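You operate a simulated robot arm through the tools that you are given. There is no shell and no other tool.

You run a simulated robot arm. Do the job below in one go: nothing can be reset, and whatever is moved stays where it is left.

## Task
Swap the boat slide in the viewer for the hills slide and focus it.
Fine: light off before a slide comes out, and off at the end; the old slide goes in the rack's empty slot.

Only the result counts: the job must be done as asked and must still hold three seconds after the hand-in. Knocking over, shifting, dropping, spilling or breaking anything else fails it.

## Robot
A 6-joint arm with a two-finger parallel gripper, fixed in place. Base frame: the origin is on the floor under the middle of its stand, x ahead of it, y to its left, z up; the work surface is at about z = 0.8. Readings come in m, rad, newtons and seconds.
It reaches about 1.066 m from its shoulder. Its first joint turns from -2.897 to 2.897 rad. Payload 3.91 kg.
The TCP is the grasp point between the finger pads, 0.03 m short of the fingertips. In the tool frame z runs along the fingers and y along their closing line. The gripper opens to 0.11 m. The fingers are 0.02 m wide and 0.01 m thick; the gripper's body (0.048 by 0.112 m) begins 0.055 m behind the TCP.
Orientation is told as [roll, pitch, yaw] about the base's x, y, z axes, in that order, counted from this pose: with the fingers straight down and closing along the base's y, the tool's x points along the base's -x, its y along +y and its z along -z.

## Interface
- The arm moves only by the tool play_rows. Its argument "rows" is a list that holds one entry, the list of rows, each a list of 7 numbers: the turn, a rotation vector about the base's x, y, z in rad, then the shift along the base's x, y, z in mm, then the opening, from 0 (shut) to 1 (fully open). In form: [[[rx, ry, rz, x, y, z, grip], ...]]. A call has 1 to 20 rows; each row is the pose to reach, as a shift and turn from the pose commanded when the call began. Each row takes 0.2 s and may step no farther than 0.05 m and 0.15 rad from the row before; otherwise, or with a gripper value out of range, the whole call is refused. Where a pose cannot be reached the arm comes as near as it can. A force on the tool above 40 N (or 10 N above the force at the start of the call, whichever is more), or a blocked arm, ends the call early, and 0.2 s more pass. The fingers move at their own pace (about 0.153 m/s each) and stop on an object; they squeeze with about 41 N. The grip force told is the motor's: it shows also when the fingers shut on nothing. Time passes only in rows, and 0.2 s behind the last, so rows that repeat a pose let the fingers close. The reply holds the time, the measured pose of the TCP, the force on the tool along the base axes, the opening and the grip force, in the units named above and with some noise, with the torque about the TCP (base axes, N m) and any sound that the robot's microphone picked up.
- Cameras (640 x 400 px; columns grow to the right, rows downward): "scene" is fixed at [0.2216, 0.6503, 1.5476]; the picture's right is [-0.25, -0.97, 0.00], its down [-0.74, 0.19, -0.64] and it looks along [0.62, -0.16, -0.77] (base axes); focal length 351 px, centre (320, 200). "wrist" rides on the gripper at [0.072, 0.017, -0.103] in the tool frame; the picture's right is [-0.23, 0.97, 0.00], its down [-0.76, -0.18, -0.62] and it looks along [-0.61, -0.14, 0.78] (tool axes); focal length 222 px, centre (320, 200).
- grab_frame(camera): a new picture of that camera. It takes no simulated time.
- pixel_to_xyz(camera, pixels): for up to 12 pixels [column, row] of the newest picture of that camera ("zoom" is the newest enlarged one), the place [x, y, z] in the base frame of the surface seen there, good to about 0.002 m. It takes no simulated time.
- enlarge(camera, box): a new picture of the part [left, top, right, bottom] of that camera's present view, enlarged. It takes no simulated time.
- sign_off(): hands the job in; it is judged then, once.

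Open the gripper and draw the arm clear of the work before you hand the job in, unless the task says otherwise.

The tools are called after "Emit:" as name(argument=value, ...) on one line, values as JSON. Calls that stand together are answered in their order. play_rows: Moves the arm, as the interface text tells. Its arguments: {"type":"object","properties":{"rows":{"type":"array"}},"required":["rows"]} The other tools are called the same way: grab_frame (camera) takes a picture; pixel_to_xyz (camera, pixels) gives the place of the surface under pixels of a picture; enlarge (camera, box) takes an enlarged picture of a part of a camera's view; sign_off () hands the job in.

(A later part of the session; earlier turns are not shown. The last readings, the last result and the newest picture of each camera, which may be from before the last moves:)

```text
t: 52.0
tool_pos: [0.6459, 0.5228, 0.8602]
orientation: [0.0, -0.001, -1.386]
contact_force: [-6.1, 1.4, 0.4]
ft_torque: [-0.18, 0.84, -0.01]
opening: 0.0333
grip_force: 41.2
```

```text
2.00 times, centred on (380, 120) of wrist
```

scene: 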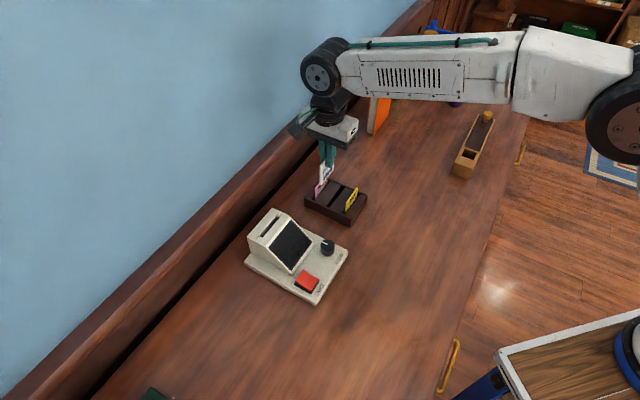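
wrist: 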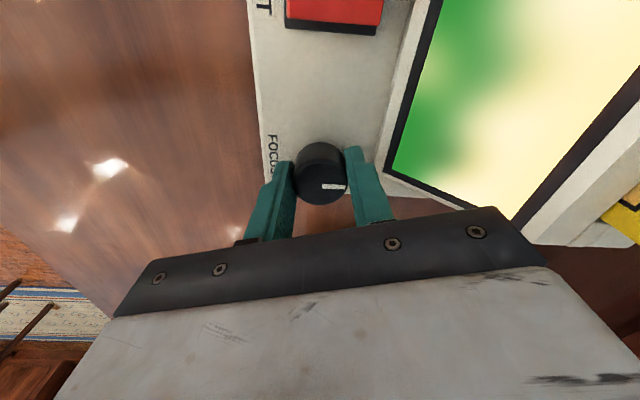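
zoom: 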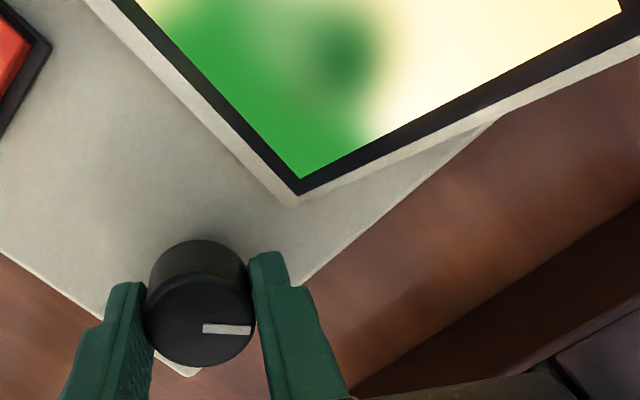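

Same level of blur over this range, so the blur seems to come in steps. I keep going clockwise by 0.6 rad from here, easing the side force a little.

Emit:
play_rows(rows=[[[0, 0, -0.1, -0.3, 0, 0, 0.2], [0, 0, -0.2, -0.3, 0, 0, 0.2], [0, 0, -0.3, -0.3, 0, 0, 0.2], [0, 0, -0.4, -0.3, 0, 0, 0.2], [0, 0, -0.5, -0.3, 0, 0, 0.2], [0, 0, -0.5, -0.3, 0, 0, 0.2]]])

Emit:
enlarge(camera="scene", box=[270, 215, 345, 275])

Emit:
enlarge(camera="wrist", box=[260, 20, 500, 220])

```text
t: 53.4
tool_pos: [0.6465, 0.5233, 0.8605]
orientation: [0.0, 0.001, -1.888]
contact_force: [-1.6, 1.6, 4.4]
ft_torque: [0.24, 1.02, -0.01]
opening: 0.0332
grip_force: 41.1
```

```text
6.67 times, centred on (308, 245) of scene
```

zoom: 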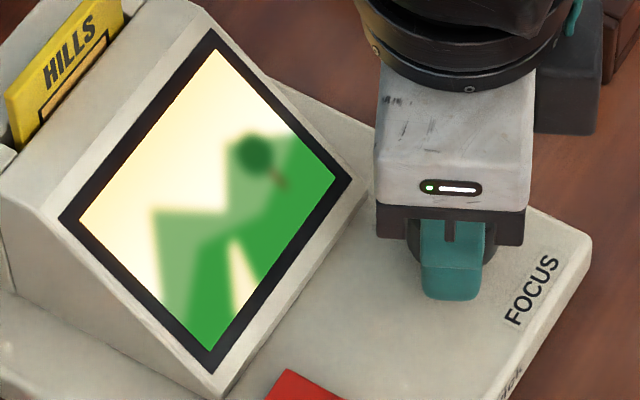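

```text
2.00 times, centred on (380, 120) of wrist
```

zoom: 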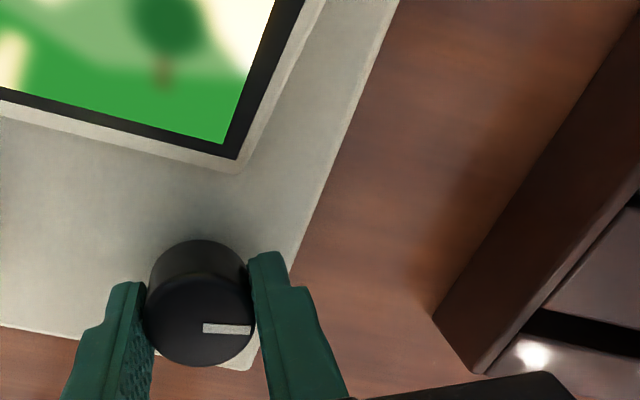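

Much sharper now. I continue clockwise 0.2 rad with a small relief shift, and look again.

Emit:
play_rows(rows=[[[0, 0, 0, 0.3, -0.1, 0, 0.2], [0, 0, -0.07, 0.3, -0.1, 0, 0.2], [0, 0, -0.14, 0.3, -0.1, 0, 0.2], [0, 0, -0.2, 0.3, -0.1, 0, 0.2], [0, 0, -0.2, 0.3, -0.1, 0, 0.2]]])

Emit:
enlarge(camera="scene", box=[270, 215, 345, 275])

```text
t: 54.6
tool_pos: [0.6462, 0.5232, 0.8616]
orientation: [-0.001, 0.002, -2.083]
contact_force: [-6.4, 3.7, 8.2]
ft_torque: [-0.64, -0.56, 0.01]
opening: 0.0333
grip_force: 41.9
```

```text
6.67 times, centred on (308, 245) of scene
```

zoom: 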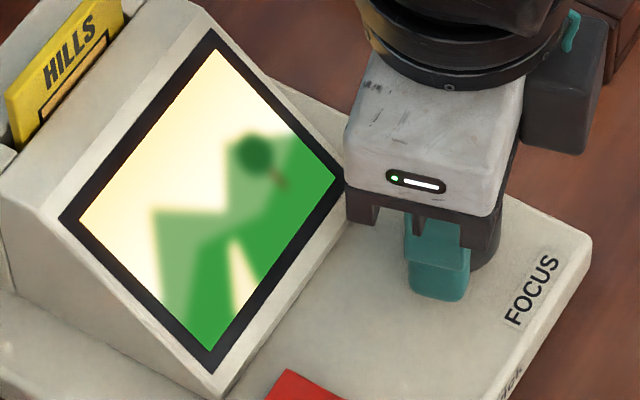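

Same step of sharpness, and the vertical side load is creeping up (8 N). I release, rise above the knob, turn the gripper back to about -0.88 rad, and re-grip for a fresh clockwise turn.

Emit:
play_rows(rows=[[[0, 0, 0, 0, 0, 0, 0.42], [0, 0, 0, 0, 0, 0, 0.42], [0, 0, 0, 0.2, 0.2, 20, 0.42], [0, 0, 0, 0.2, 0.2, 40, 0.42], [0, 0, 0.14, 0.2, 0.2, 40, 0.42], [0, 0, 0.28, 0.2, 0.2, 40, 0.42], [0, 0, 0.42, 0.2, 0.2, 40, 0.42], [0, 0, 0.56, 0.2, 0.2, 40, 0.42], [0, 0, 0.7, 0.2, 0.2, 40, 0.42], [0, 0, 0.84, 0.2, 0.2, 40, 0.42], [0, 0, 0.98, 0.2, 0.2, 40, 0.42], [0, 0, 1.12, 0.2, 0.2, 40, 0.42], [0, 0, 1.2, 0.2, 0.2, 40, 0.42], [0, 0, 1.2, 0.2, 0.2, 40, 0.42]]])

Emit:
enlarge(camera="scene", box=[240, 200, 352, 308])

Emit:
enlarge(camera="wrist", box=[240, 40, 440, 220])

```text
t: 57.6
tool_pos: [0.6457, 0.5239, 0.9005]
orientation: [-0.001, 0.001, -0.883]
contact_force: [0.3, -0.7, 0.5]
ft_torque: [-0.03, 0.01, 0.03]
opening: 0.0462
grip_force: 0.0
```

```text
3.70 times, centred on (296, 254) of scene
```

zoom: 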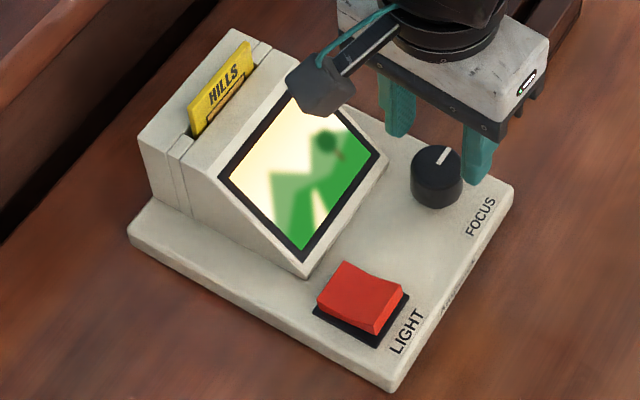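

```text
2.22 times, centred on (340, 130) of wrist
```

zoom: 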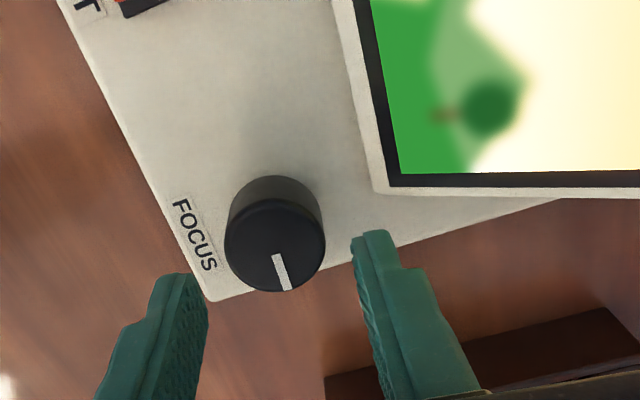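

The viewer hasn't shifted and the pointer has turned about 90° clockwise. I go back down and re-grip.

Emit:
play_rows(rows=[[[0, 0, 0, 0, 0, -20, 0.42], [0, 0, 0, 0, 0, -40, 0.42], [0, 0, 0, 0, 0, -40, 0.37], [0, 0, 0, 0, 0, -40, 0.33], [0, 0, 0, 0, 0, -40, 0.3], [0, 0, 0, 0, 0, -40, 0.27], [0, 0, 0, 0, 0, -40, 0.25]]])

```text
t: 59.2
tool_pos: [0.6451, 0.5238, 0.8606]
orientation: [0.0, 0.0, -0.885]
contact_force: [-0.4, 0.0, 0.6]
ft_torque: [0.08, 0.0, -0.03]
opening: 0.0338
grip_force: 41.2
```

Centred well this time, with no side force. I turn 0.3 rad clockwise and look.

Emit:
play_rows(rows=[[[0, 0, -0.08, 0, 0, 0, 0.2], [0, 0, -0.16, 0, 0, 0, 0.2], [0, 0, -0.24, 0, 0, 0, 0.2], [0, 0, -0.3, 0, 0, 0, 0.2], [0, 0, -0.3, 0, 0, 0, 0.2]]])

Emit:
enlarge(camera="scene", box=[270, 215, 345, 275])

Emit:
enlarge(camera="wrist", box=[260, 20, 500, 220])

```text
t: 60.4
tool_pos: [0.6447, 0.5245, 0.861]
orientation: [0.002, 0.0, -1.187]
contact_force: [-2.3, 3.9, -0.3]
ft_torque: [0.26, 0.08, 0.04]
opening: 0.0335
grip_force: 40.9
```

```text
6.67 times, centred on (308, 245) of scene
```

zoom: 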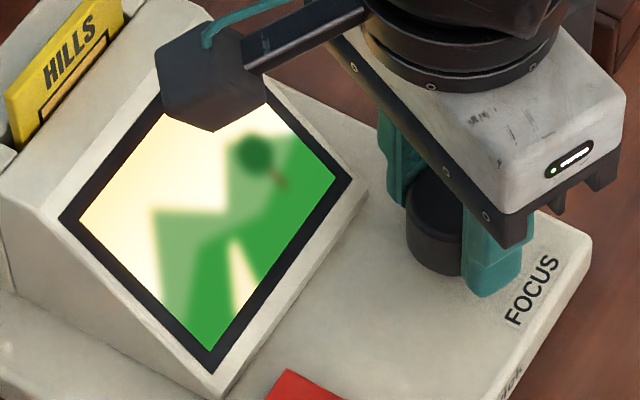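

```text
2.00 times, centred on (380, 120) of wrist
```

zoom: 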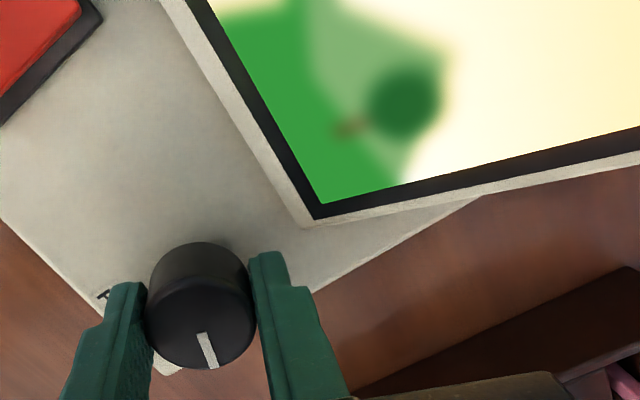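

Still the same step. I go on clockwise in smaller turns of 0.12 rad, checking each time so as not to overshoot the sharp setting.

Emit:
play_rows(rows=[[[0, 0, -0.06, 0, 0, 0, 0.2], [0, 0, -0.12, 0, 0, 0, 0.2], [0, 0, -0.12, 0, 0, 0, 0.2]]])

Emit:
enlarge(camera="scene", box=[270, 215, 345, 275])

```text
t: 61.2
tool_pos: [0.6463, 0.5241, 0.8607]
orientation: [-0.001, -0.001, -1.308]
contact_force: [-4.1, 3.3, -0.2]
ft_torque: [0.38, 0.08, -0.01]
opening: 0.0335
grip_force: 41.3
```

```text
6.67 times, centred on (308, 245) of scene
```

zoom: 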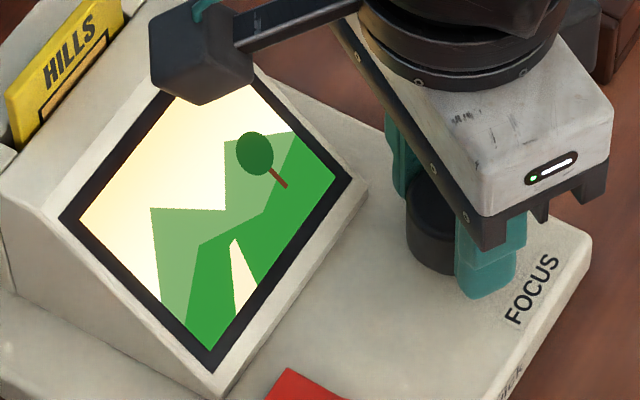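

The picture is crisp now. To centre within the sharp range, I keep turning in 0.1 rad turns to find where it blurs again.

Emit:
play_rows(rows=[[[0, 0, -0.05, 0, 0, 0, 0.2], [0, 0, -0.1, 0, 0, 0, 0.2], [0, 0, -0.1, 0, 0, 0, 0.2]]])

Emit:
enlarge(camera="scene", box=[270, 215, 345, 275])

```text
t: 62.0
tool_pos: [0.6468, 0.5245, 0.8612]
orientation: [0.001, 0.002, -1.409]
contact_force: [-3.2, 2.8, -0.1]
ft_torque: [-0.38, 0.01, -0.04]
opening: 0.0336
grip_force: 40.9
```

```text
6.67 times, centred on (308, 245) of scene
```

zoom: 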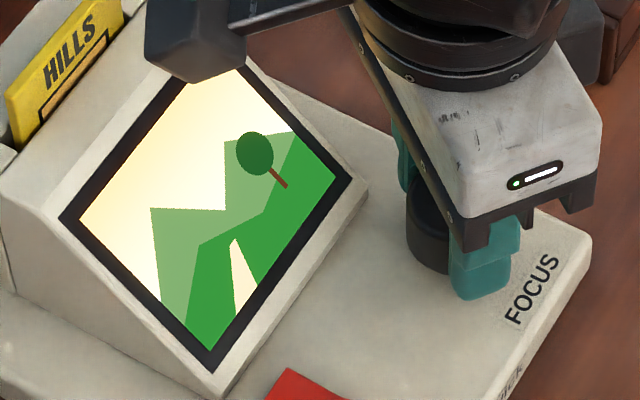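

Still crisp at yaw -1.41. I turn another 0.1 rad.

Emit:
play_rows(rows=[[[0, 0, -0.05, 0, 0, 0, 0.2], [0, 0, -0.1, 0, 0, 0, 0.2], [0, 0, -0.1, 0, 0, 0, 0.2]]])

Emit:
enlarge(camera="scene", box=[270, 215, 345, 275])

```text
t: 62.8
tool_pos: [0.6457, 0.5237, 0.8603]
orientation: [-0.001, 0.001, -1.508]
contact_force: [-2.8, 4.2, -0.4]
ft_torque: [0.1, -0.02, 0.02]
opening: 0.0339
grip_force: 40.8
```

```text
6.67 times, centred on (308, 245) of scene
```

zoom: 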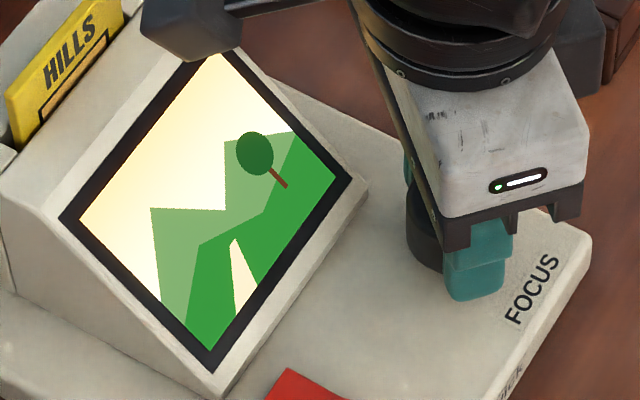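

Still crisp at -1.51. Another 0.1 rad.

Emit:
play_rows(rows=[[[0, 0, -0.05, 0, 0, 0, 0.2], [0, 0, -0.1, 0, 0, 0, 0.2], [0, 0, -0.1, 0, 0, 0, 0.2]]])

Emit:
enlarge(camera="scene", box=[270, 215, 345, 275])

```text
t: 63.6
tool_pos: [0.6455, 0.5234, 0.8604]
orientation: [0.002, 0.0, -1.609]
contact_force: [-4.5, 5.4, 0.7]
ft_torque: [0.05, 0.11, -0.02]
opening: 0.0335
grip_force: 40.7
```

```text
6.67 times, centred on (308, 245) of scene
```

zoom: 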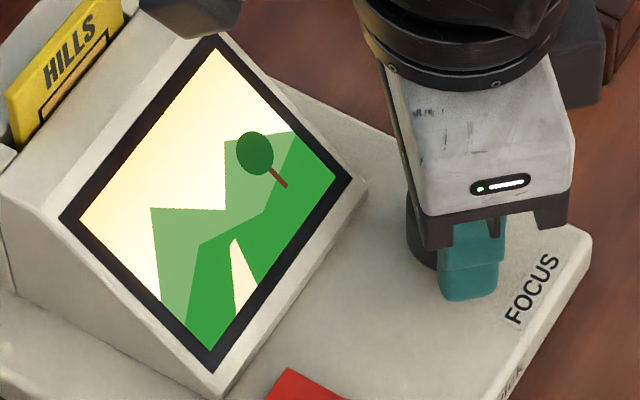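

Still crisp at -1.61. I go on another 0.1 rad to find the far edge.

Emit:
play_rows(rows=[[[0, 0, -0.05, 0, 0, 0, 0.2], [0, 0, -0.1, 0, 0, 0, 0.2], [0, 0, -0.1, 0, 0, 0, 0.2]]])

Emit:
enlarge(camera="scene", box=[270, 215, 345, 275])

```text
t: 64.4
tool_pos: [0.6468, 0.5238, 0.8604]
orientation: [0.0, 0.001, -1.708]
contact_force: [-3.4, 8.1, 0.3]
ft_torque: [-0.31, 0.19, 0.06]
opening: 0.0336
grip_force: 41.2
```

```text
6.67 times, centred on (308, 245) of scene
```

zoom: 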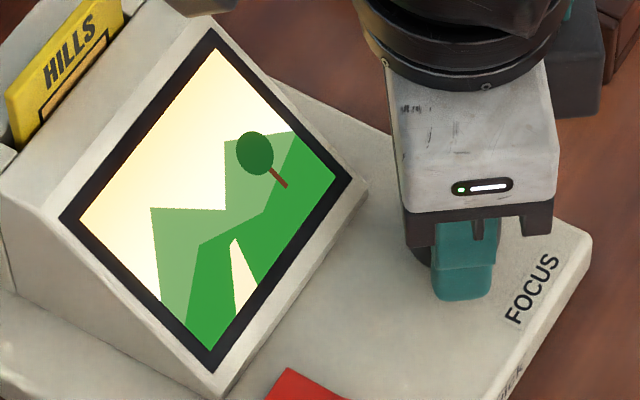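

Still crisp at -1.71. I relieve the +y force by 0.5 mm and continue 0.1 rad.

Emit:
play_rows(rows=[[[0, 0, 0, -0.2, 0.5, 0, 0.2], [0, 0, -0.05, -0.2, 0.5, 0, 0.2], [0, 0, -0.1, -0.2, 0.5, 0, 0.2], [0, 0, -0.1, -0.2, 0.5, 0, 0.2]]])

Emit:
enlarge(camera="scene", box=[270, 215, 345, 275])

```text
t: 65.4
tool_pos: [0.6469, 0.5235, 0.8608]
orientation: [0.0, 0.001, -1.808]
contact_force: [-1.2, 2.5, -0.5]
ft_torque: [0.26, -0.04, -0.02]
opening: 0.0336
grip_force: 40.7
```

```text
6.67 times, centred on (308, 245) of scene
```

zoom: 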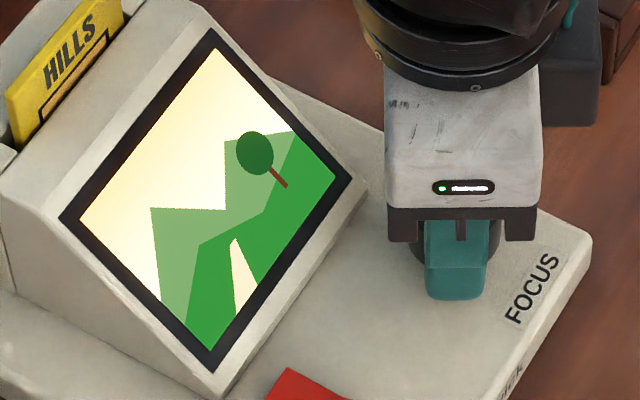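

Still crisp at -1.81, side forces now low. Another 0.12 rad clockwise.

Emit:
play_rows(rows=[[[0, 0, -0.06, 0, 0, 0, 0.2], [0, 0, -0.12, 0, 0, 0, 0.2], [0, 0, -0.12, 0, 0, 0, 0.2]]])

Emit:
enlarge(camera="scene", box=[270, 215, 345, 275])

```text
t: 66.2
tool_pos: [0.6472, 0.5221, 0.8593]
orientation: [0.0, 0.0, -1.929]
contact_force: [2.7, -0.7, 0.1]
ft_torque: [-0.24, 0.05, 0.01]
opening: 0.0336
grip_force: 40.9
```

```text
6.67 times, centred on (308, 245) of scene
```

zoom: 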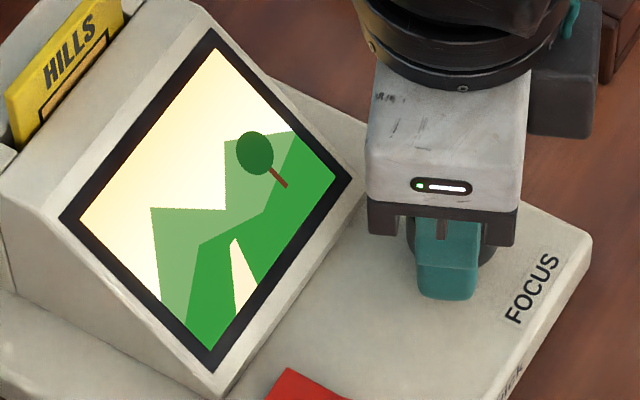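

Still crisp. I check with the wrist camera that the knob is really turning with the gripper, and zoom closer on the picture.

Emit:
enlarge(camera="wrist", box=[220, 20, 460, 220])

Emit:
enlarge(camera="scene", box=[280, 220, 315, 255])

```text
2.00 times, centred on (340, 120) of wrist
```

zoom: 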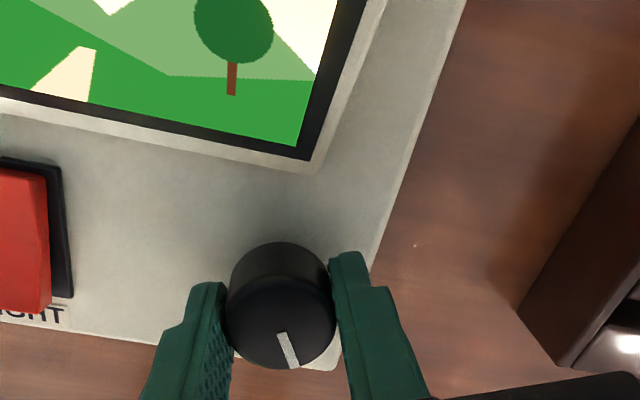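

```text
11.43 times, centred on (298, 238) of scene
```

zoom: 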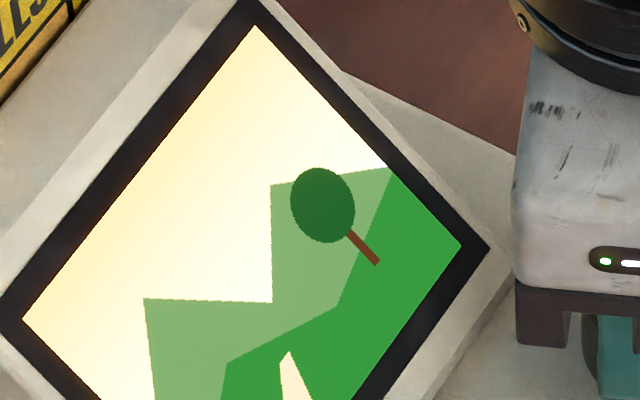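

The picture is fully sharp and the knob follows the gripper. I continue to look for the far edge, another 0.2 rad.

Emit:
play_rows(rows=[[[0, 0, -0.07, 0, 0, 0, 0.2], [0, 0, -0.14, 0, 0, 0, 0.2], [0, 0, -0.2, 0, 0, 0, 0.2], [0, 0, -0.2, 0, 0, 0, 0.2]]])

Emit:
enlarge(camera="scene", box=[270, 215, 345, 275])

```text
t: 67.2
tool_pos: [0.6533, 0.5172, 0.8612]
orientation: [-0.016, 0.001, -2.112]
contact_force: [-6.3, 0.5, 0.8]
ft_torque: [-0.4, -0.29, 0.02]
opening: 0.0335
grip_force: 40.9
out of reach, approached as far as the arm can: row 3, 4
```

```text
6.67 times, centred on (308, 245) of scene
```

zoom: 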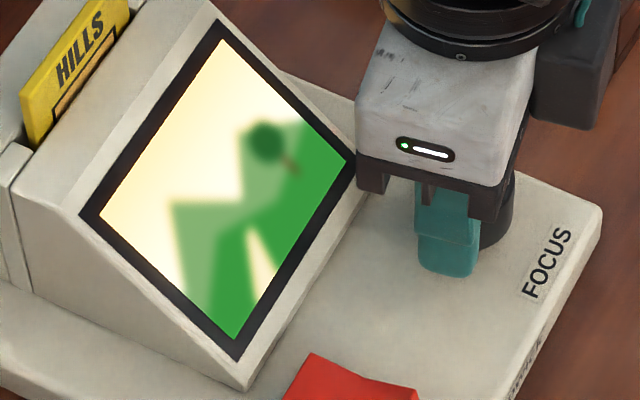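

The arm ran out of wrist range and pulled sideways: the viewer has shifted a few mm (base corner now at (603,210) instead of (593,240)). I stop turning and measure how far it moved before undoing it.

Emit:
enlarge(camera="scene", box=[240, 200, 352, 308])

Emit:
pixel_to_xyz(camera="zoom", pixels=[[133, 224], [394, 388], [510, 188], [140, 205], [405, 370], [515, 175], [380, 160], [305, 260]])

```text
3.70 times, centred on (296, 254) of scene
```

zoom: 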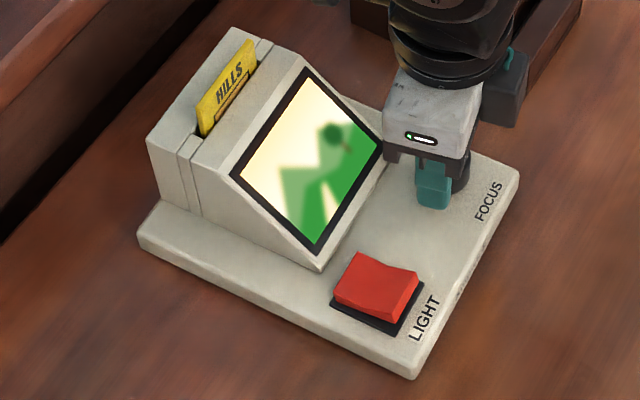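

```text
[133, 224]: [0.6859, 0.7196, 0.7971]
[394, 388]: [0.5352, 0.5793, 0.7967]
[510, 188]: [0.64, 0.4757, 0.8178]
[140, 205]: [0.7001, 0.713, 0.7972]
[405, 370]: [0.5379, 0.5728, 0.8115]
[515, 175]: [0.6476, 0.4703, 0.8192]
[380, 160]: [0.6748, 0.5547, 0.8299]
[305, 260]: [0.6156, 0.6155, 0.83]
```

The base has swung a few degrees counter-clockwise about its middle while the knob was dragged ~(7,-7) mm. I still hold the knob, so I retrace slowly: back the yaw out in small steps and watch where the TCP goes.

Emit:
play_rows(rows=[[[0, 0, 0.01, 0, 0, 0, 0.2], [0, 0, 0.02, 0, 0, 0, 0.2], [0, 0, 0.03, 0, 0, 0, 0.2], [0, 0, 0.04, 0, 0, 0, 0.2]]])

```text
t: 68.2
tool_pos: [0.6549, 0.5169, 0.861]
orientation: [-0.002, 0.002, -2.086]
contact_force: [-2.2, 3.3, 5.7]
ft_torque: [0.37, 0.14, -0.06]
opening: 0.0332
grip_force: 41.0
```

The command now sits at the shifted spot (0.6549,0.5169). I drag the knob back along the same line, (-8.5,+7.1) mm, in small steps, so the base retraces its swing.

Emit:
play_rows(rows=[[[0, 0, 0.01, -1.2, 1.0, 0, 0.2], [0, 0, 0.02, -2.4, 2.0, 0, 0.2], [0, 0, 0.02, -3.6, 3.0, 0, 0.2], [0, 0, 0.02, -4.8, 4.0, 0, 0.2], [0, 0, 0.02, -6.0, 5.0, 0, 0.2], [0, 0, 0.02, -7.2, 6.0, 0, 0.2], [0, 0, 0.02, -8.0, 6.7, 0, 0.2], [0, 0, 0.02, -8.0, 6.7, 0, 0.2]]])

Emit:
enlarge(camera="scene", box=[240, 200, 352, 308])

```text
t: 70.0
tool_pos: [0.6469, 0.5223, 0.8605]
orientation: [0.0, 0.0, -2.066]
contact_force: [8.9, -10.7, 18.7]
ft_torque: [-0.34, -0.07, -0.01]
opening: 0.0333
grip_force: 41.0
```

```text
3.70 times, centred on (296, 254) of scene
```

zoom: 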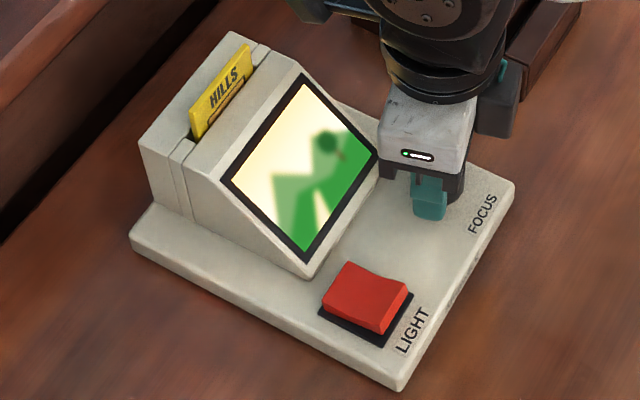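

Almost back: front corner (400,390) versus (395,390) originally, right corner (515,183) versus (513,187). I compare with the finer zoom I used before, whose references are the base corner (592,240), screen corners (60,215), (215,30), (352,180), (212,373).

Emit:
enlarge(camera="scene", box=[270, 215, 345, 275])

Emit:
enlarge(camera="scene", box=[305, 230, 345, 265])

```text
6.67 times, centred on (308, 245) of scene
```

zoom: 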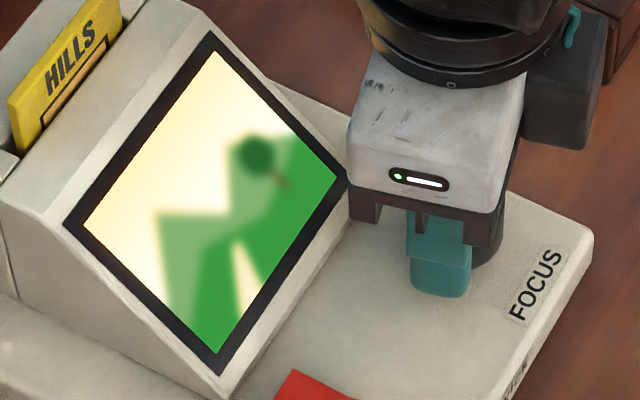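

```text
11.43 times, centred on (325, 248) of scene
```

zoom: 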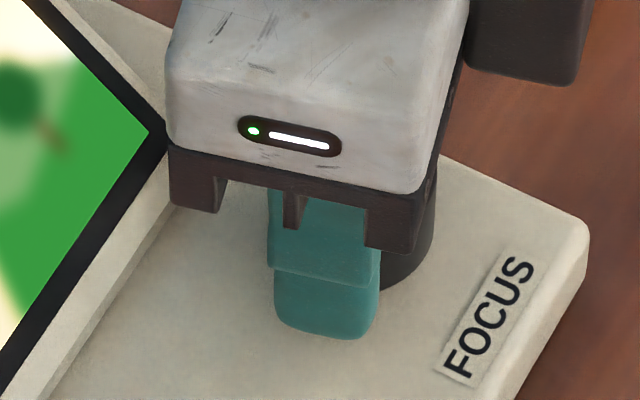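

The FOCUS end is still about (+1.9,-1.6) mm off with ~1° of swing left. I drag the knob on by (-2.0,+1.7) mm.

Emit:
play_rows(rows=[[[0, 0, 0.01, -0.7, 0.6, 0, 0.2], [0, 0, 0.01, -1.4, 1.2, 0, 0.2], [0, 0, 0.01, -2.0, 1.7, 0, 0.2], [0, 0, 0.01, -2.0, 1.7, 0, 0.2]]])

Emit:
enlarge(camera="scene", box=[270, 215, 345, 275])

Emit:
enlarge(camera="scene", box=[305, 230, 345, 265])

Emit:
enlarge(camera="scene", box=[240, 200, 352, 308])

```text
t: 71.0
tool_pos: [0.6445, 0.524, 0.8611]
orientation: [-0.001, 0.002, -2.057]
contact_force: [9.9, -10.8, 24.7]
ft_torque: [-0.24, -0.15, 0.02]
opening: 0.0332
grip_force: 41.2
```

```text
6.67 times, centred on (308, 245) of scene
```

zoom: 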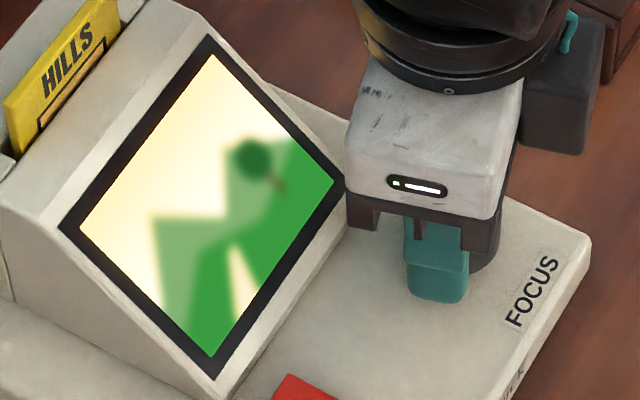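

```text
11.43 times, centred on (325, 248) of scene
```

zoom: 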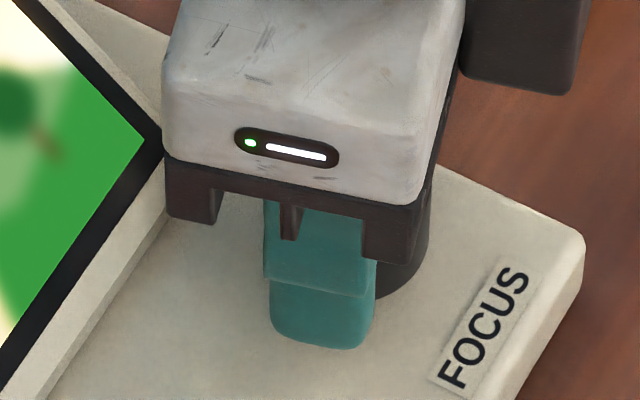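

```text
3.70 times, centred on (296, 254) of scene
```

zoom: 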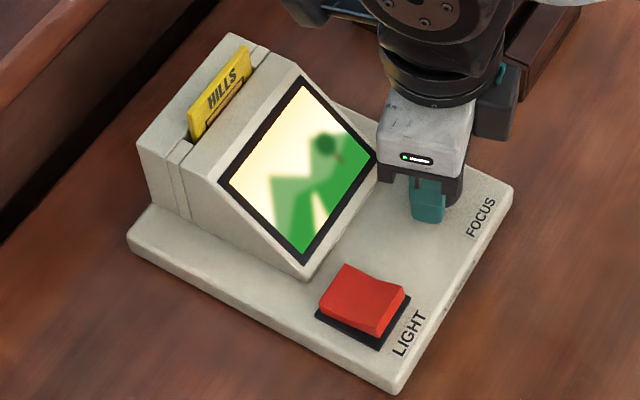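

The FOCUS corner is back on its reference ((583,238) vs (585,237)). The housing end looks ~1° off; I compare it with the earlier 4x and 7.3x zooms of that part.

Emit:
enlarge(camera="scene", box=[230, 170, 330, 270])

Emit:
enlarge(camera="scene", box=[240, 185, 310, 240])

```text
4.00 times, centred on (280, 220) of scene
```

zoom: 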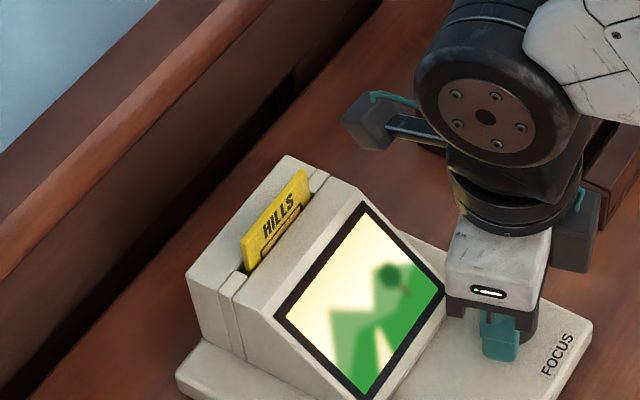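

```text
7.27 times, centred on (275, 212) of scene
```

zoom: 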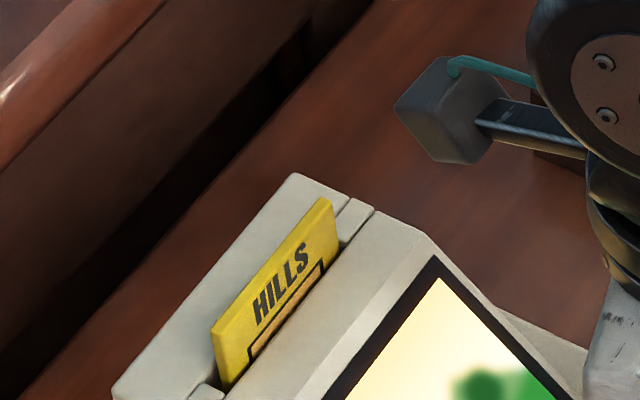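

The FOCUS end is back in place; the housing end keeps about 1° of swing (2–3 mm). The knob is just past the sharp range, so I first release to drop the side load and read the true pose.

Emit:
play_rows(rows=[[[0, 0, 0, 0, 0, 0, 0.33], [0, 0, 0, 0, 0, 0, 0.42], [0, 0, 0, 0, 0, 0, 0.42], [0, 0, 0, 0, 0, 0, 0.42]]])

Emit:
enlarge(camera="wrist", box=[220, 20, 460, 220])

Emit:
enlarge(camera="scene", box=[270, 215, 345, 275])

```text
t: 72.0
tool_pos: [0.6445, 0.5249, 0.8593]
orientation: [-0.001, -0.001, -2.055]
contact_force: [0.2, 0.2, 0.6]
ft_torque: [-0.02, 0.03, 0.01]
opening: 0.0464
grip_force: 0.0
```

```text
2.00 times, centred on (340, 120) of wrist
```

zoom: 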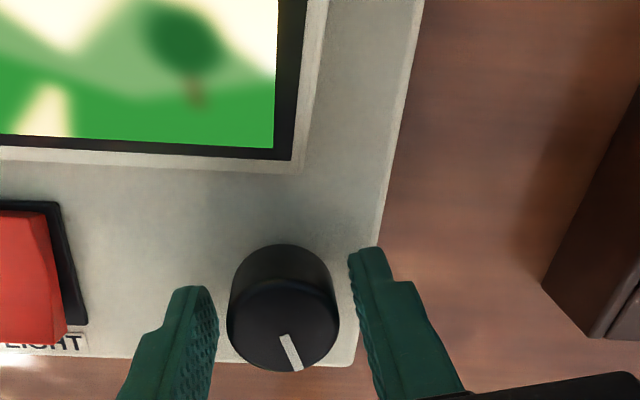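

```text
6.67 times, centred on (308, 245) of scene
```

zoom: 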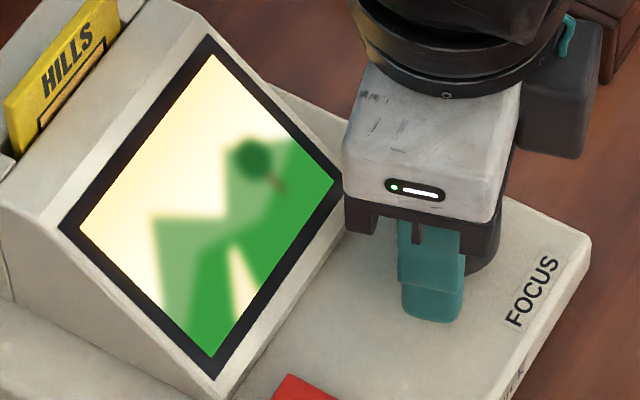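

Free now. I rise, turn the gripper back and go to the same spot as at t=57.6 s (0.6465,0.5236,0.901, yaw -0.885), so I can compare the pictures directly.

Emit:
play_rows(rows=[[[0, 0, 0, 0, 0, 20, 0.42], [0, 0, 0, 0, 0, 41, 0.42], [0, 0, 0.14, 1, -0.7, 41, 0.42], [0, 0, 0.28, 2, -1.3, 41, 0.42], [0, 0, 0.42, 2, -1.3, 41, 0.42], [0, 0, 0.56, 2, -1.3, 41, 0.42], [0, 0, 0.7, 2, -1.3, 41, 0.42], [0, 0, 0.84, 2, -1.3, 41, 0.42], [0, 0, 0.98, 2, -1.3, 41, 0.42], [0, 0, 1.12, 2, -1.3, 41, 0.42], [0, 0, 1.17, 2, -1.3, 41, 0.42], [0, 0, 1.17, 2, -1.3, 41, 0.42]]])

Emit:
enlarge(camera="scene", box=[240, 200, 352, 308])

Emit:
enlarge(camera="wrist", box=[240, 40, 440, 220])

```text
t: 74.6
tool_pos: [0.6465, 0.5237, 0.901]
orientation: [0.001, 0.001, -0.885]
contact_force: [0.0, -0.3, 0.0]
ft_torque: [0.03, 0.0, -0.03]
opening: 0.046
grip_force: 0.0
```

```text
3.70 times, centred on (296, 254) of scene
```

zoom: 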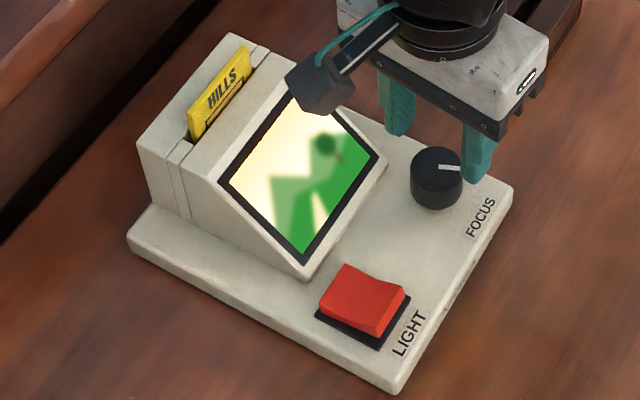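

```text
2.22 times, centred on (340, 130) of wrist
```

zoom: 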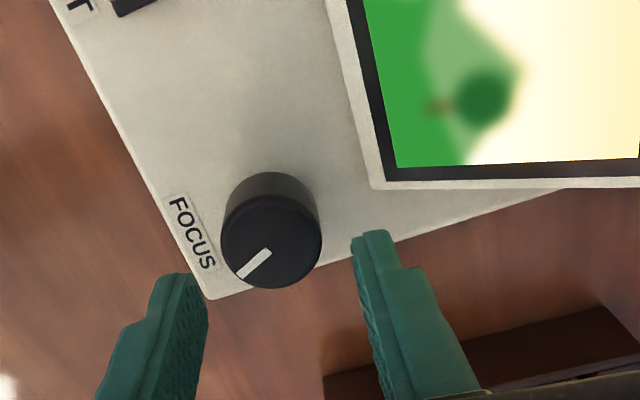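

At the same pose, the picture shows the knob displaced by about (-1.9,+0.4) mm and ~1° of swing remaining; I'll deal with that at the end. Now I turn to yaw ≈-1.585, re-centre on the knob at (0.6446,0.5241), go down and grip it.

Emit:
play_rows(rows=[[[0, 0, -0.14, -1.9, 0.5, 0, 0.42], [0, 0, -0.28, -1.9, 0.5, 0, 0.42], [0, 0, -0.42, -1.9, 0.5, 0, 0.42], [0, 0, -0.56, -1.9, 0.5, 0, 0.42], [0, 0, -0.7, -1.9, 0.5, 0, 0.42], [0, 0, -0.7, -1.9, 0.5, -20, 0.42], [0, 0, -0.7, -1.9, 0.5, -40, 0.42], [0, 0, -0.7, -1.9, 0.5, -40, 0.37], [0, 0, -0.7, -1.9, 0.5, -40, 0.34], [0, 0, -0.7, -1.9, 0.5, -40, 0.32], [0, 0, -0.7, -1.9, 0.5, -40, 0.3]]])

Emit:
enlarge(camera="wrist", box=[220, 60, 440, 240])

```text
t: 77.0
tool_pos: [0.6447, 0.5235, 0.8598]
orientation: [0.0, 0.0, -1.586]
contact_force: [2.5, 0.0, -0.2]
ft_torque: [0.02, -0.01, 0.01]
opening: 0.0342
grip_force: 1.4
```

```text
2.22 times, centred on (330, 150) of wrist
```

zoom: 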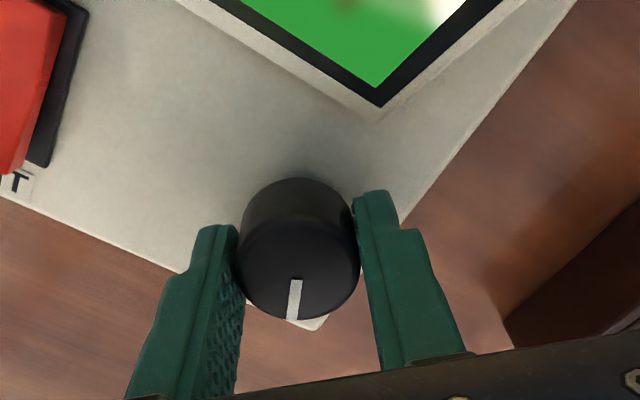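

The fingers just touch the knob with 2.5 N in +x, so I shift +0.2 mm, close fully and check the balance.

Emit:
play_rows(rows=[[[0, 0, 0, 0.2, 0, 0, 0.28], [0, 0, 0, 0.2, 0, 0, 0.25], [0, 0, 0, 0.2, 0, 0, 0.2]]])

```text
t: 77.8
tool_pos: [0.6462, 0.5236, 0.86]
orientation: [-0.001, -0.001, -1.587]
contact_force: [0.7, 1.4, -0.2]
ft_torque: [0.37, -0.6, 0.02]
opening: 0.0337
grip_force: 41.3
```

Balanced within 1.5 N. I turn back counter-clockwise by 0.2 rad first, and look for the edge where the picture becomes crisp.

Emit:
play_rows(rows=[[[0, 0, 0.05, 0, 0, 0, 0.2], [0, 0, 0.1, 0, 0, 0, 0.2], [0, 0, 0.1, 0, 0, 0, 0.2]]])

Emit:
enlarge(camera="scene", box=[270, 215, 345, 275])

```text
t: 78.6
tool_pos: [0.6462, 0.5242, 0.8606]
orientation: [0.001, 0.001, -1.488]
contact_force: [-0.4, -3.2, 0.9]
ft_torque: [0.15, -0.57, -0.04]
opening: 0.0335
grip_force: 41.1
```

```text
6.67 times, centred on (308, 245) of scene
```

zoom: 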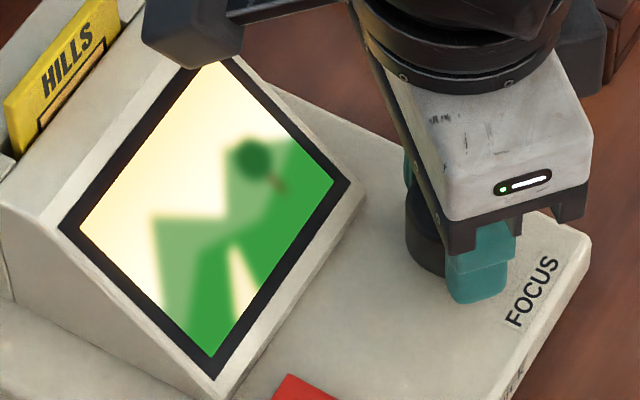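

Still blurred after 0.1 rad back. I go another 0.06 rad.

Emit:
play_rows(rows=[[[0, 0, 0.03, 0, 0, 0, 0.2], [0, 0, 0.06, 0, 0, 0, 0.2], [0, 0, 0.06, 0, 0, 0, 0.2]]])

Emit:
enlarge(camera="scene", box=[270, 215, 345, 275])

```text
t: 79.4
tool_pos: [0.6456, 0.5243, 0.8602]
orientation: [0.0, 0.0, -1.426]
contact_force: [-2.7, -4.8, -0.2]
ft_torque: [-0.21, -0.55, 0.0]
opening: 0.0335
grip_force: 41.0
```

```text
6.67 times, centred on (308, 245) of scene
```

zoom: 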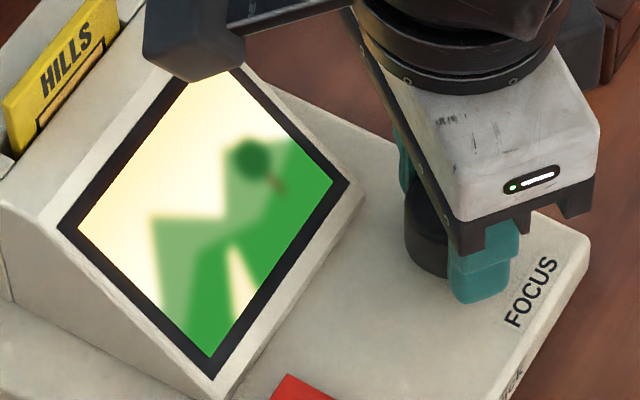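

Not yet. Another 0.06 rad counter-clockwise.

Emit:
play_rows(rows=[[[0, 0, 0.03, 0, 0, 0, 0.2], [0, 0, 0.06, 0, 0, 0, 0.2], [0, 0, 0.06, 0, 0, 0, 0.2]]])

Emit:
enlarge(camera="scene", box=[270, 215, 345, 275])

```text
t: 80.2
tool_pos: [0.6453, 0.5243, 0.861]
orientation: [0.0, -0.001, -1.366]
contact_force: [-3.2, -3.1, -0.6]
ft_torque: [-0.4, -0.5, 0.0]
opening: 0.0335
grip_force: 41.3
```

```text
6.67 times, centred on (308, 245) of scene
```

zoom: 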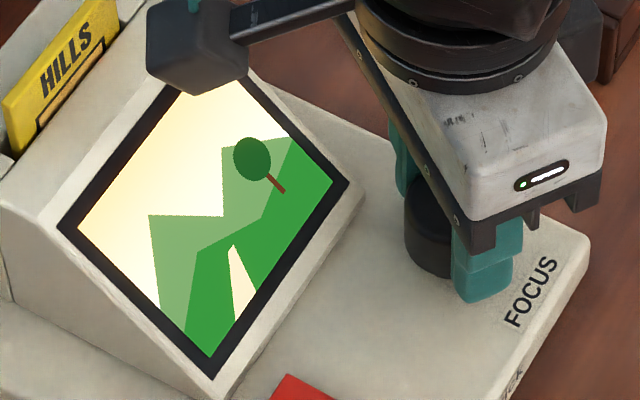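

Crisp again; the far edge is at about -1.40 in this grip. I turn on to -1.03, roughly the middle of the sharp range, and check.

Emit:
play_rows(rows=[[[0, 0, 0.07, 0, 0, 0, 0.2], [0, 0, 0.14, 0, 0, 0, 0.2], [0, 0, 0.21, 0, 0, 0, 0.2], [0, 0, 0.28, 0, 0, 0, 0.2], [0, 0, 0.336, 0, 0, 0, 0.2], [0, 0, 0.336, 0, 0, 0, 0.2]]])

Emit:
enlarge(camera="scene", box=[270, 215, 345, 275])

Emit:
enlarge(camera="wrist", box=[260, 20, 500, 220])

```text
t: 81.6
tool_pos: [0.6456, 0.5236, 0.8607]
orientation: [0.0, -0.001, -1.03]
contact_force: [-2.0, -4.3, 0.8]
ft_torque: [0.09, -0.12, 0.0]
opening: 0.0337
grip_force: 41.5
```

```text
6.67 times, centred on (308, 245) of scene
```

zoom: 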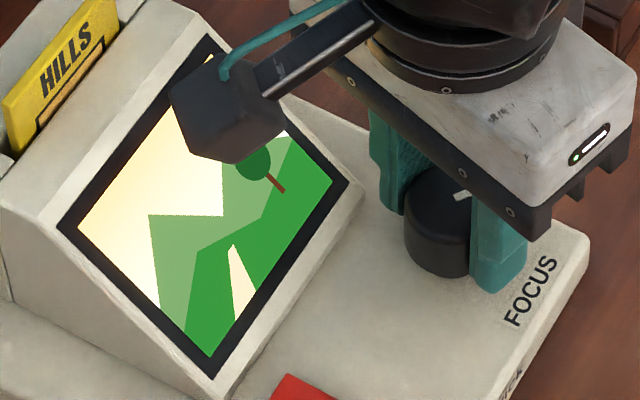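

```text
2.00 times, centred on (380, 120) of wrist
```

zoom: 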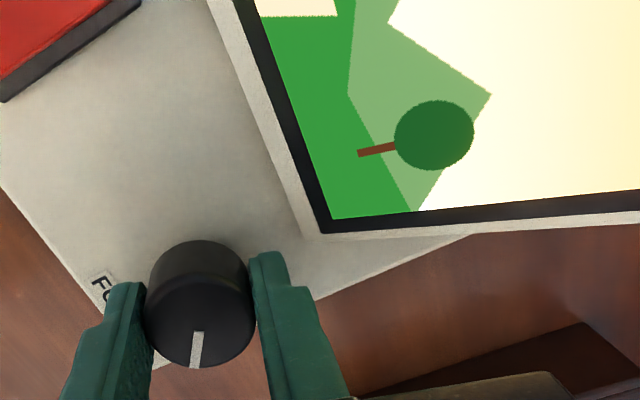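

Crisp at -1.03. I check the near edge too: turn 0.25 rad further counter-clockwise.

Emit:
play_rows(rows=[[[0, 0, 0.07, 0, 0, 0, 0.2], [0, 0, 0.14, 0, 0, 0, 0.2], [0, 0, 0.21, 0, 0, 0, 0.2], [0, 0, 0.25, 0, 0, 0, 0.2], [0, 0, 0.25, 0, 0, 0, 0.2]]])

Emit:
enlarge(camera="scene", box=[270, 215, 345, 275])

```text
t: 82.8
tool_pos: [0.6452, 0.5247, 0.8599]
orientation: [0.0, 0.002, -0.782]
contact_force: [-1.2, -2.4, -0.2]
ft_torque: [0.05, -0.09, 0.0]
opening: 0.0333
grip_force: 40.8
```

```text
6.67 times, centred on (308, 245) of scene
```

zoom: 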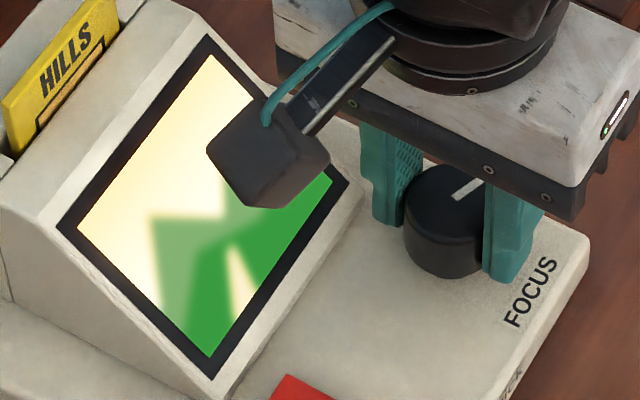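

Blurred at -0.78, so the near edge lies just beyond. I step back clockwise 0.07 rad to locate it.

Emit:
play_rows(rows=[[[0, 0, -0.035, 0, 0, 0, 0.2], [0, 0, -0.07, 0, 0, 0, 0.2], [0, 0, -0.07, 0, 0, 0, 0.2]]])

Emit:
enlarge(camera="scene", box=[270, 215, 345, 275])

```text
t: 83.6
tool_pos: [0.6445, 0.5247, 0.8599]
orientation: [-0.001, 0.0, -0.852]
contact_force: [0.5, 1.9, -0.4]
ft_torque: [-0.15, 0.26, -0.02]
opening: 0.0335
grip_force: 40.5
```

```text
6.67 times, centred on (308, 245) of scene
```

zoom: 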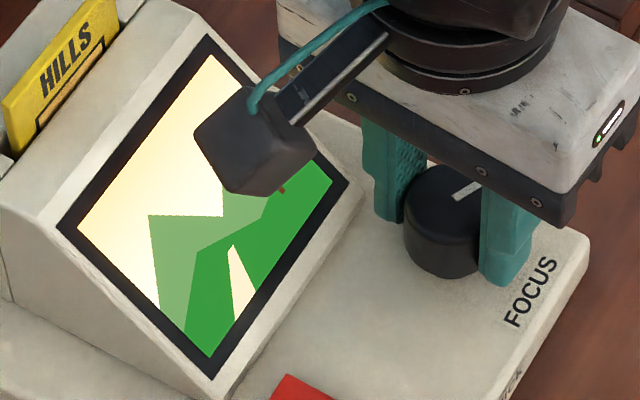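

Crisp at -0.85: the range is about -0.82 to -1.40, middle -1.107. I turn clockwise 0.255 rad to the middle.

Emit:
play_rows(rows=[[[0, 0, -0.07, 0, 0, 0, 0.2], [0, 0, -0.14, 0, 0, 0, 0.2], [0, 0, -0.2, 0, 0, 0, 0.2], [0, 0, -0.255, 0, 0, 0, 0.2], [0, 0, -0.255, 0, 0, 0, 0.2]]])

Emit:
enlarge(camera="scene", box=[270, 215, 345, 275])

```text
t: 84.8
tool_pos: [0.6457, 0.5245, 0.8618]
orientation: [0.0, -0.001, -1.107]
contact_force: [-1.3, 1.8, 0.3]
ft_torque: [0.17, -0.29, 0.0]
opening: 0.0334
grip_force: 40.8
```

```text
6.67 times, centred on (308, 245) of scene
```

zoom: 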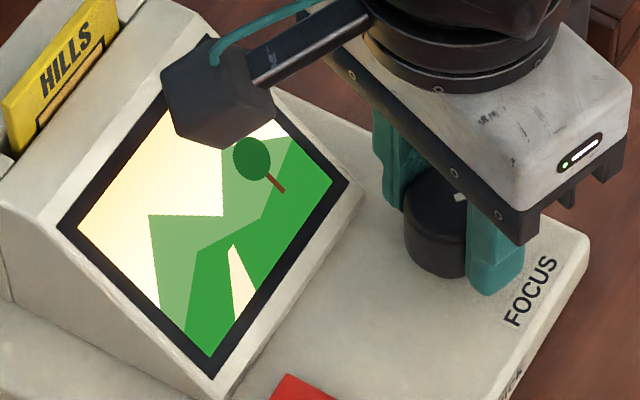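

Crisp and mid-range. I open the fingers and rise straight off the knob.

Emit:
play_rows(rows=[[[0, 0, 0, 0, 0, 0, 0.34], [0, 0, 0, 0, 0, 0, 0.42], [0, 0, 0, 0, 0, 0, 0.42], [0, 0, 0, 0, 0, 20, 0.42], [0, 0, 0, 0, 0, 45, 0.42], [0, 0, 0, 0, 0, 90, 0.42], [0, 0, 0, 0, 0, 130, 0.42], [0, 0, 0.14, 0, 0, 130, 0.42], [0, 0, 0.28, 0, 0, 130, 0.42], [0, 0, 0.32, 0, 0, 130, 0.42], [0, 0, 0.32, 0, 0, 130, 0.42]]])

Emit:
enlarge(camera="scene", box=[240, 200, 352, 308])

Emit:
grab_frame(camera="wrist")

```text
t: 87.2
tool_pos: [0.6453, 0.524, 0.9894]
orientation: [-0.001, -0.002, -0.784]
contact_force: [-0.3, 0.0, 0.8]
ft_torque: [-0.03, -0.01, 0.0]
opening: 0.0458
grip_force: 0.1
```

```text
3.70 times, centred on (296, 254) of scene
```

zoom: 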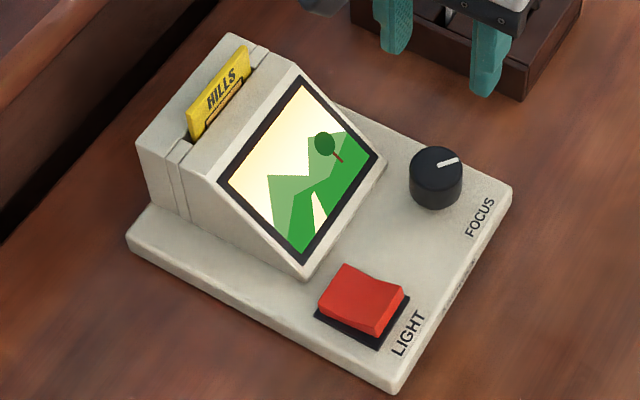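

```text
taken
```

wrist: 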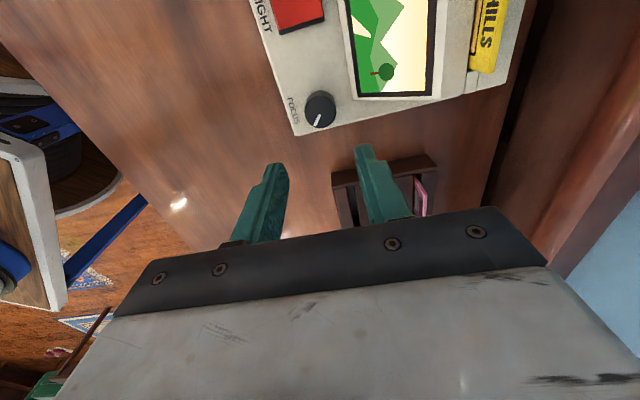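

The picture is crisp. Now I close the fingers, move above the front half of the rocker (about (0.566,0.578)) and lower to just above it.

Emit:
play_rows(rows=[[[0, 0, 0, -26, 18, 0, 0.2], [0, 0, 0, -52, 36, 0, 0], [0, 0, 0, -78.6, 54.2, 0, 0], [0, 0, 0, -78.6, 54.2, -40, 0], [0, 0, 0, -78.6, 54.2, -80, 0], [0, 0, 0, -78.6, 54.2, -106, 0], [0, 0, 0, -78.6, 54.2, -106, 0]]])

Emit:
enlarge(camera="scene", box=[240, 200, 352, 308])

Emit:
enlarge(camera="wrist", box=[240, 80, 420, 240])

```text
t: 88.8
tool_pos: [0.5652, 0.5778, 0.8866]
orientation: [0.0, 0.001, -0.785]
contact_force: [0.2, 0.1, -0.3]
ft_torque: [0.0, 0.0, 0.02]
opening: 0.0
grip_force: 38.3
```

```text
3.70 times, centred on (296, 254) of scene
```

zoom: 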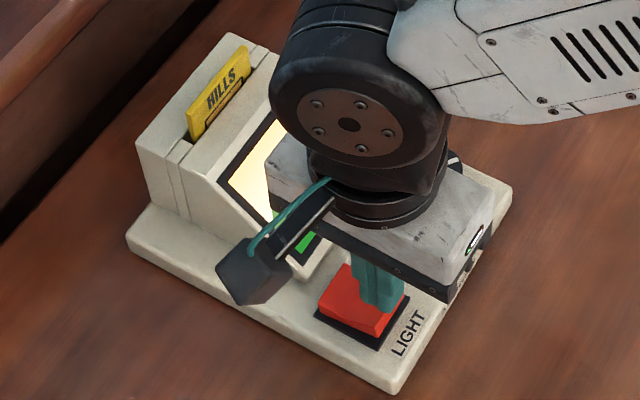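

```text
2.50 times, centred on (330, 160) of wrist
```

zoom: 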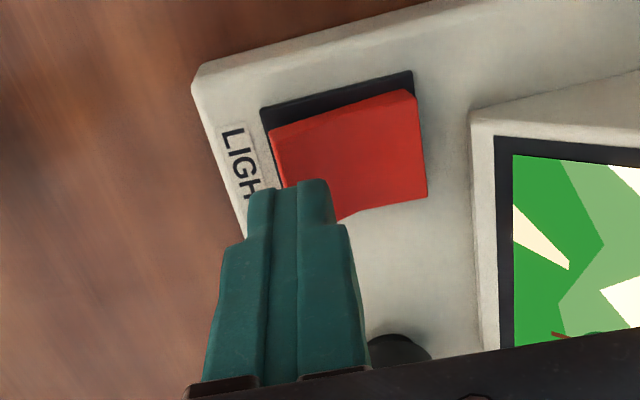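

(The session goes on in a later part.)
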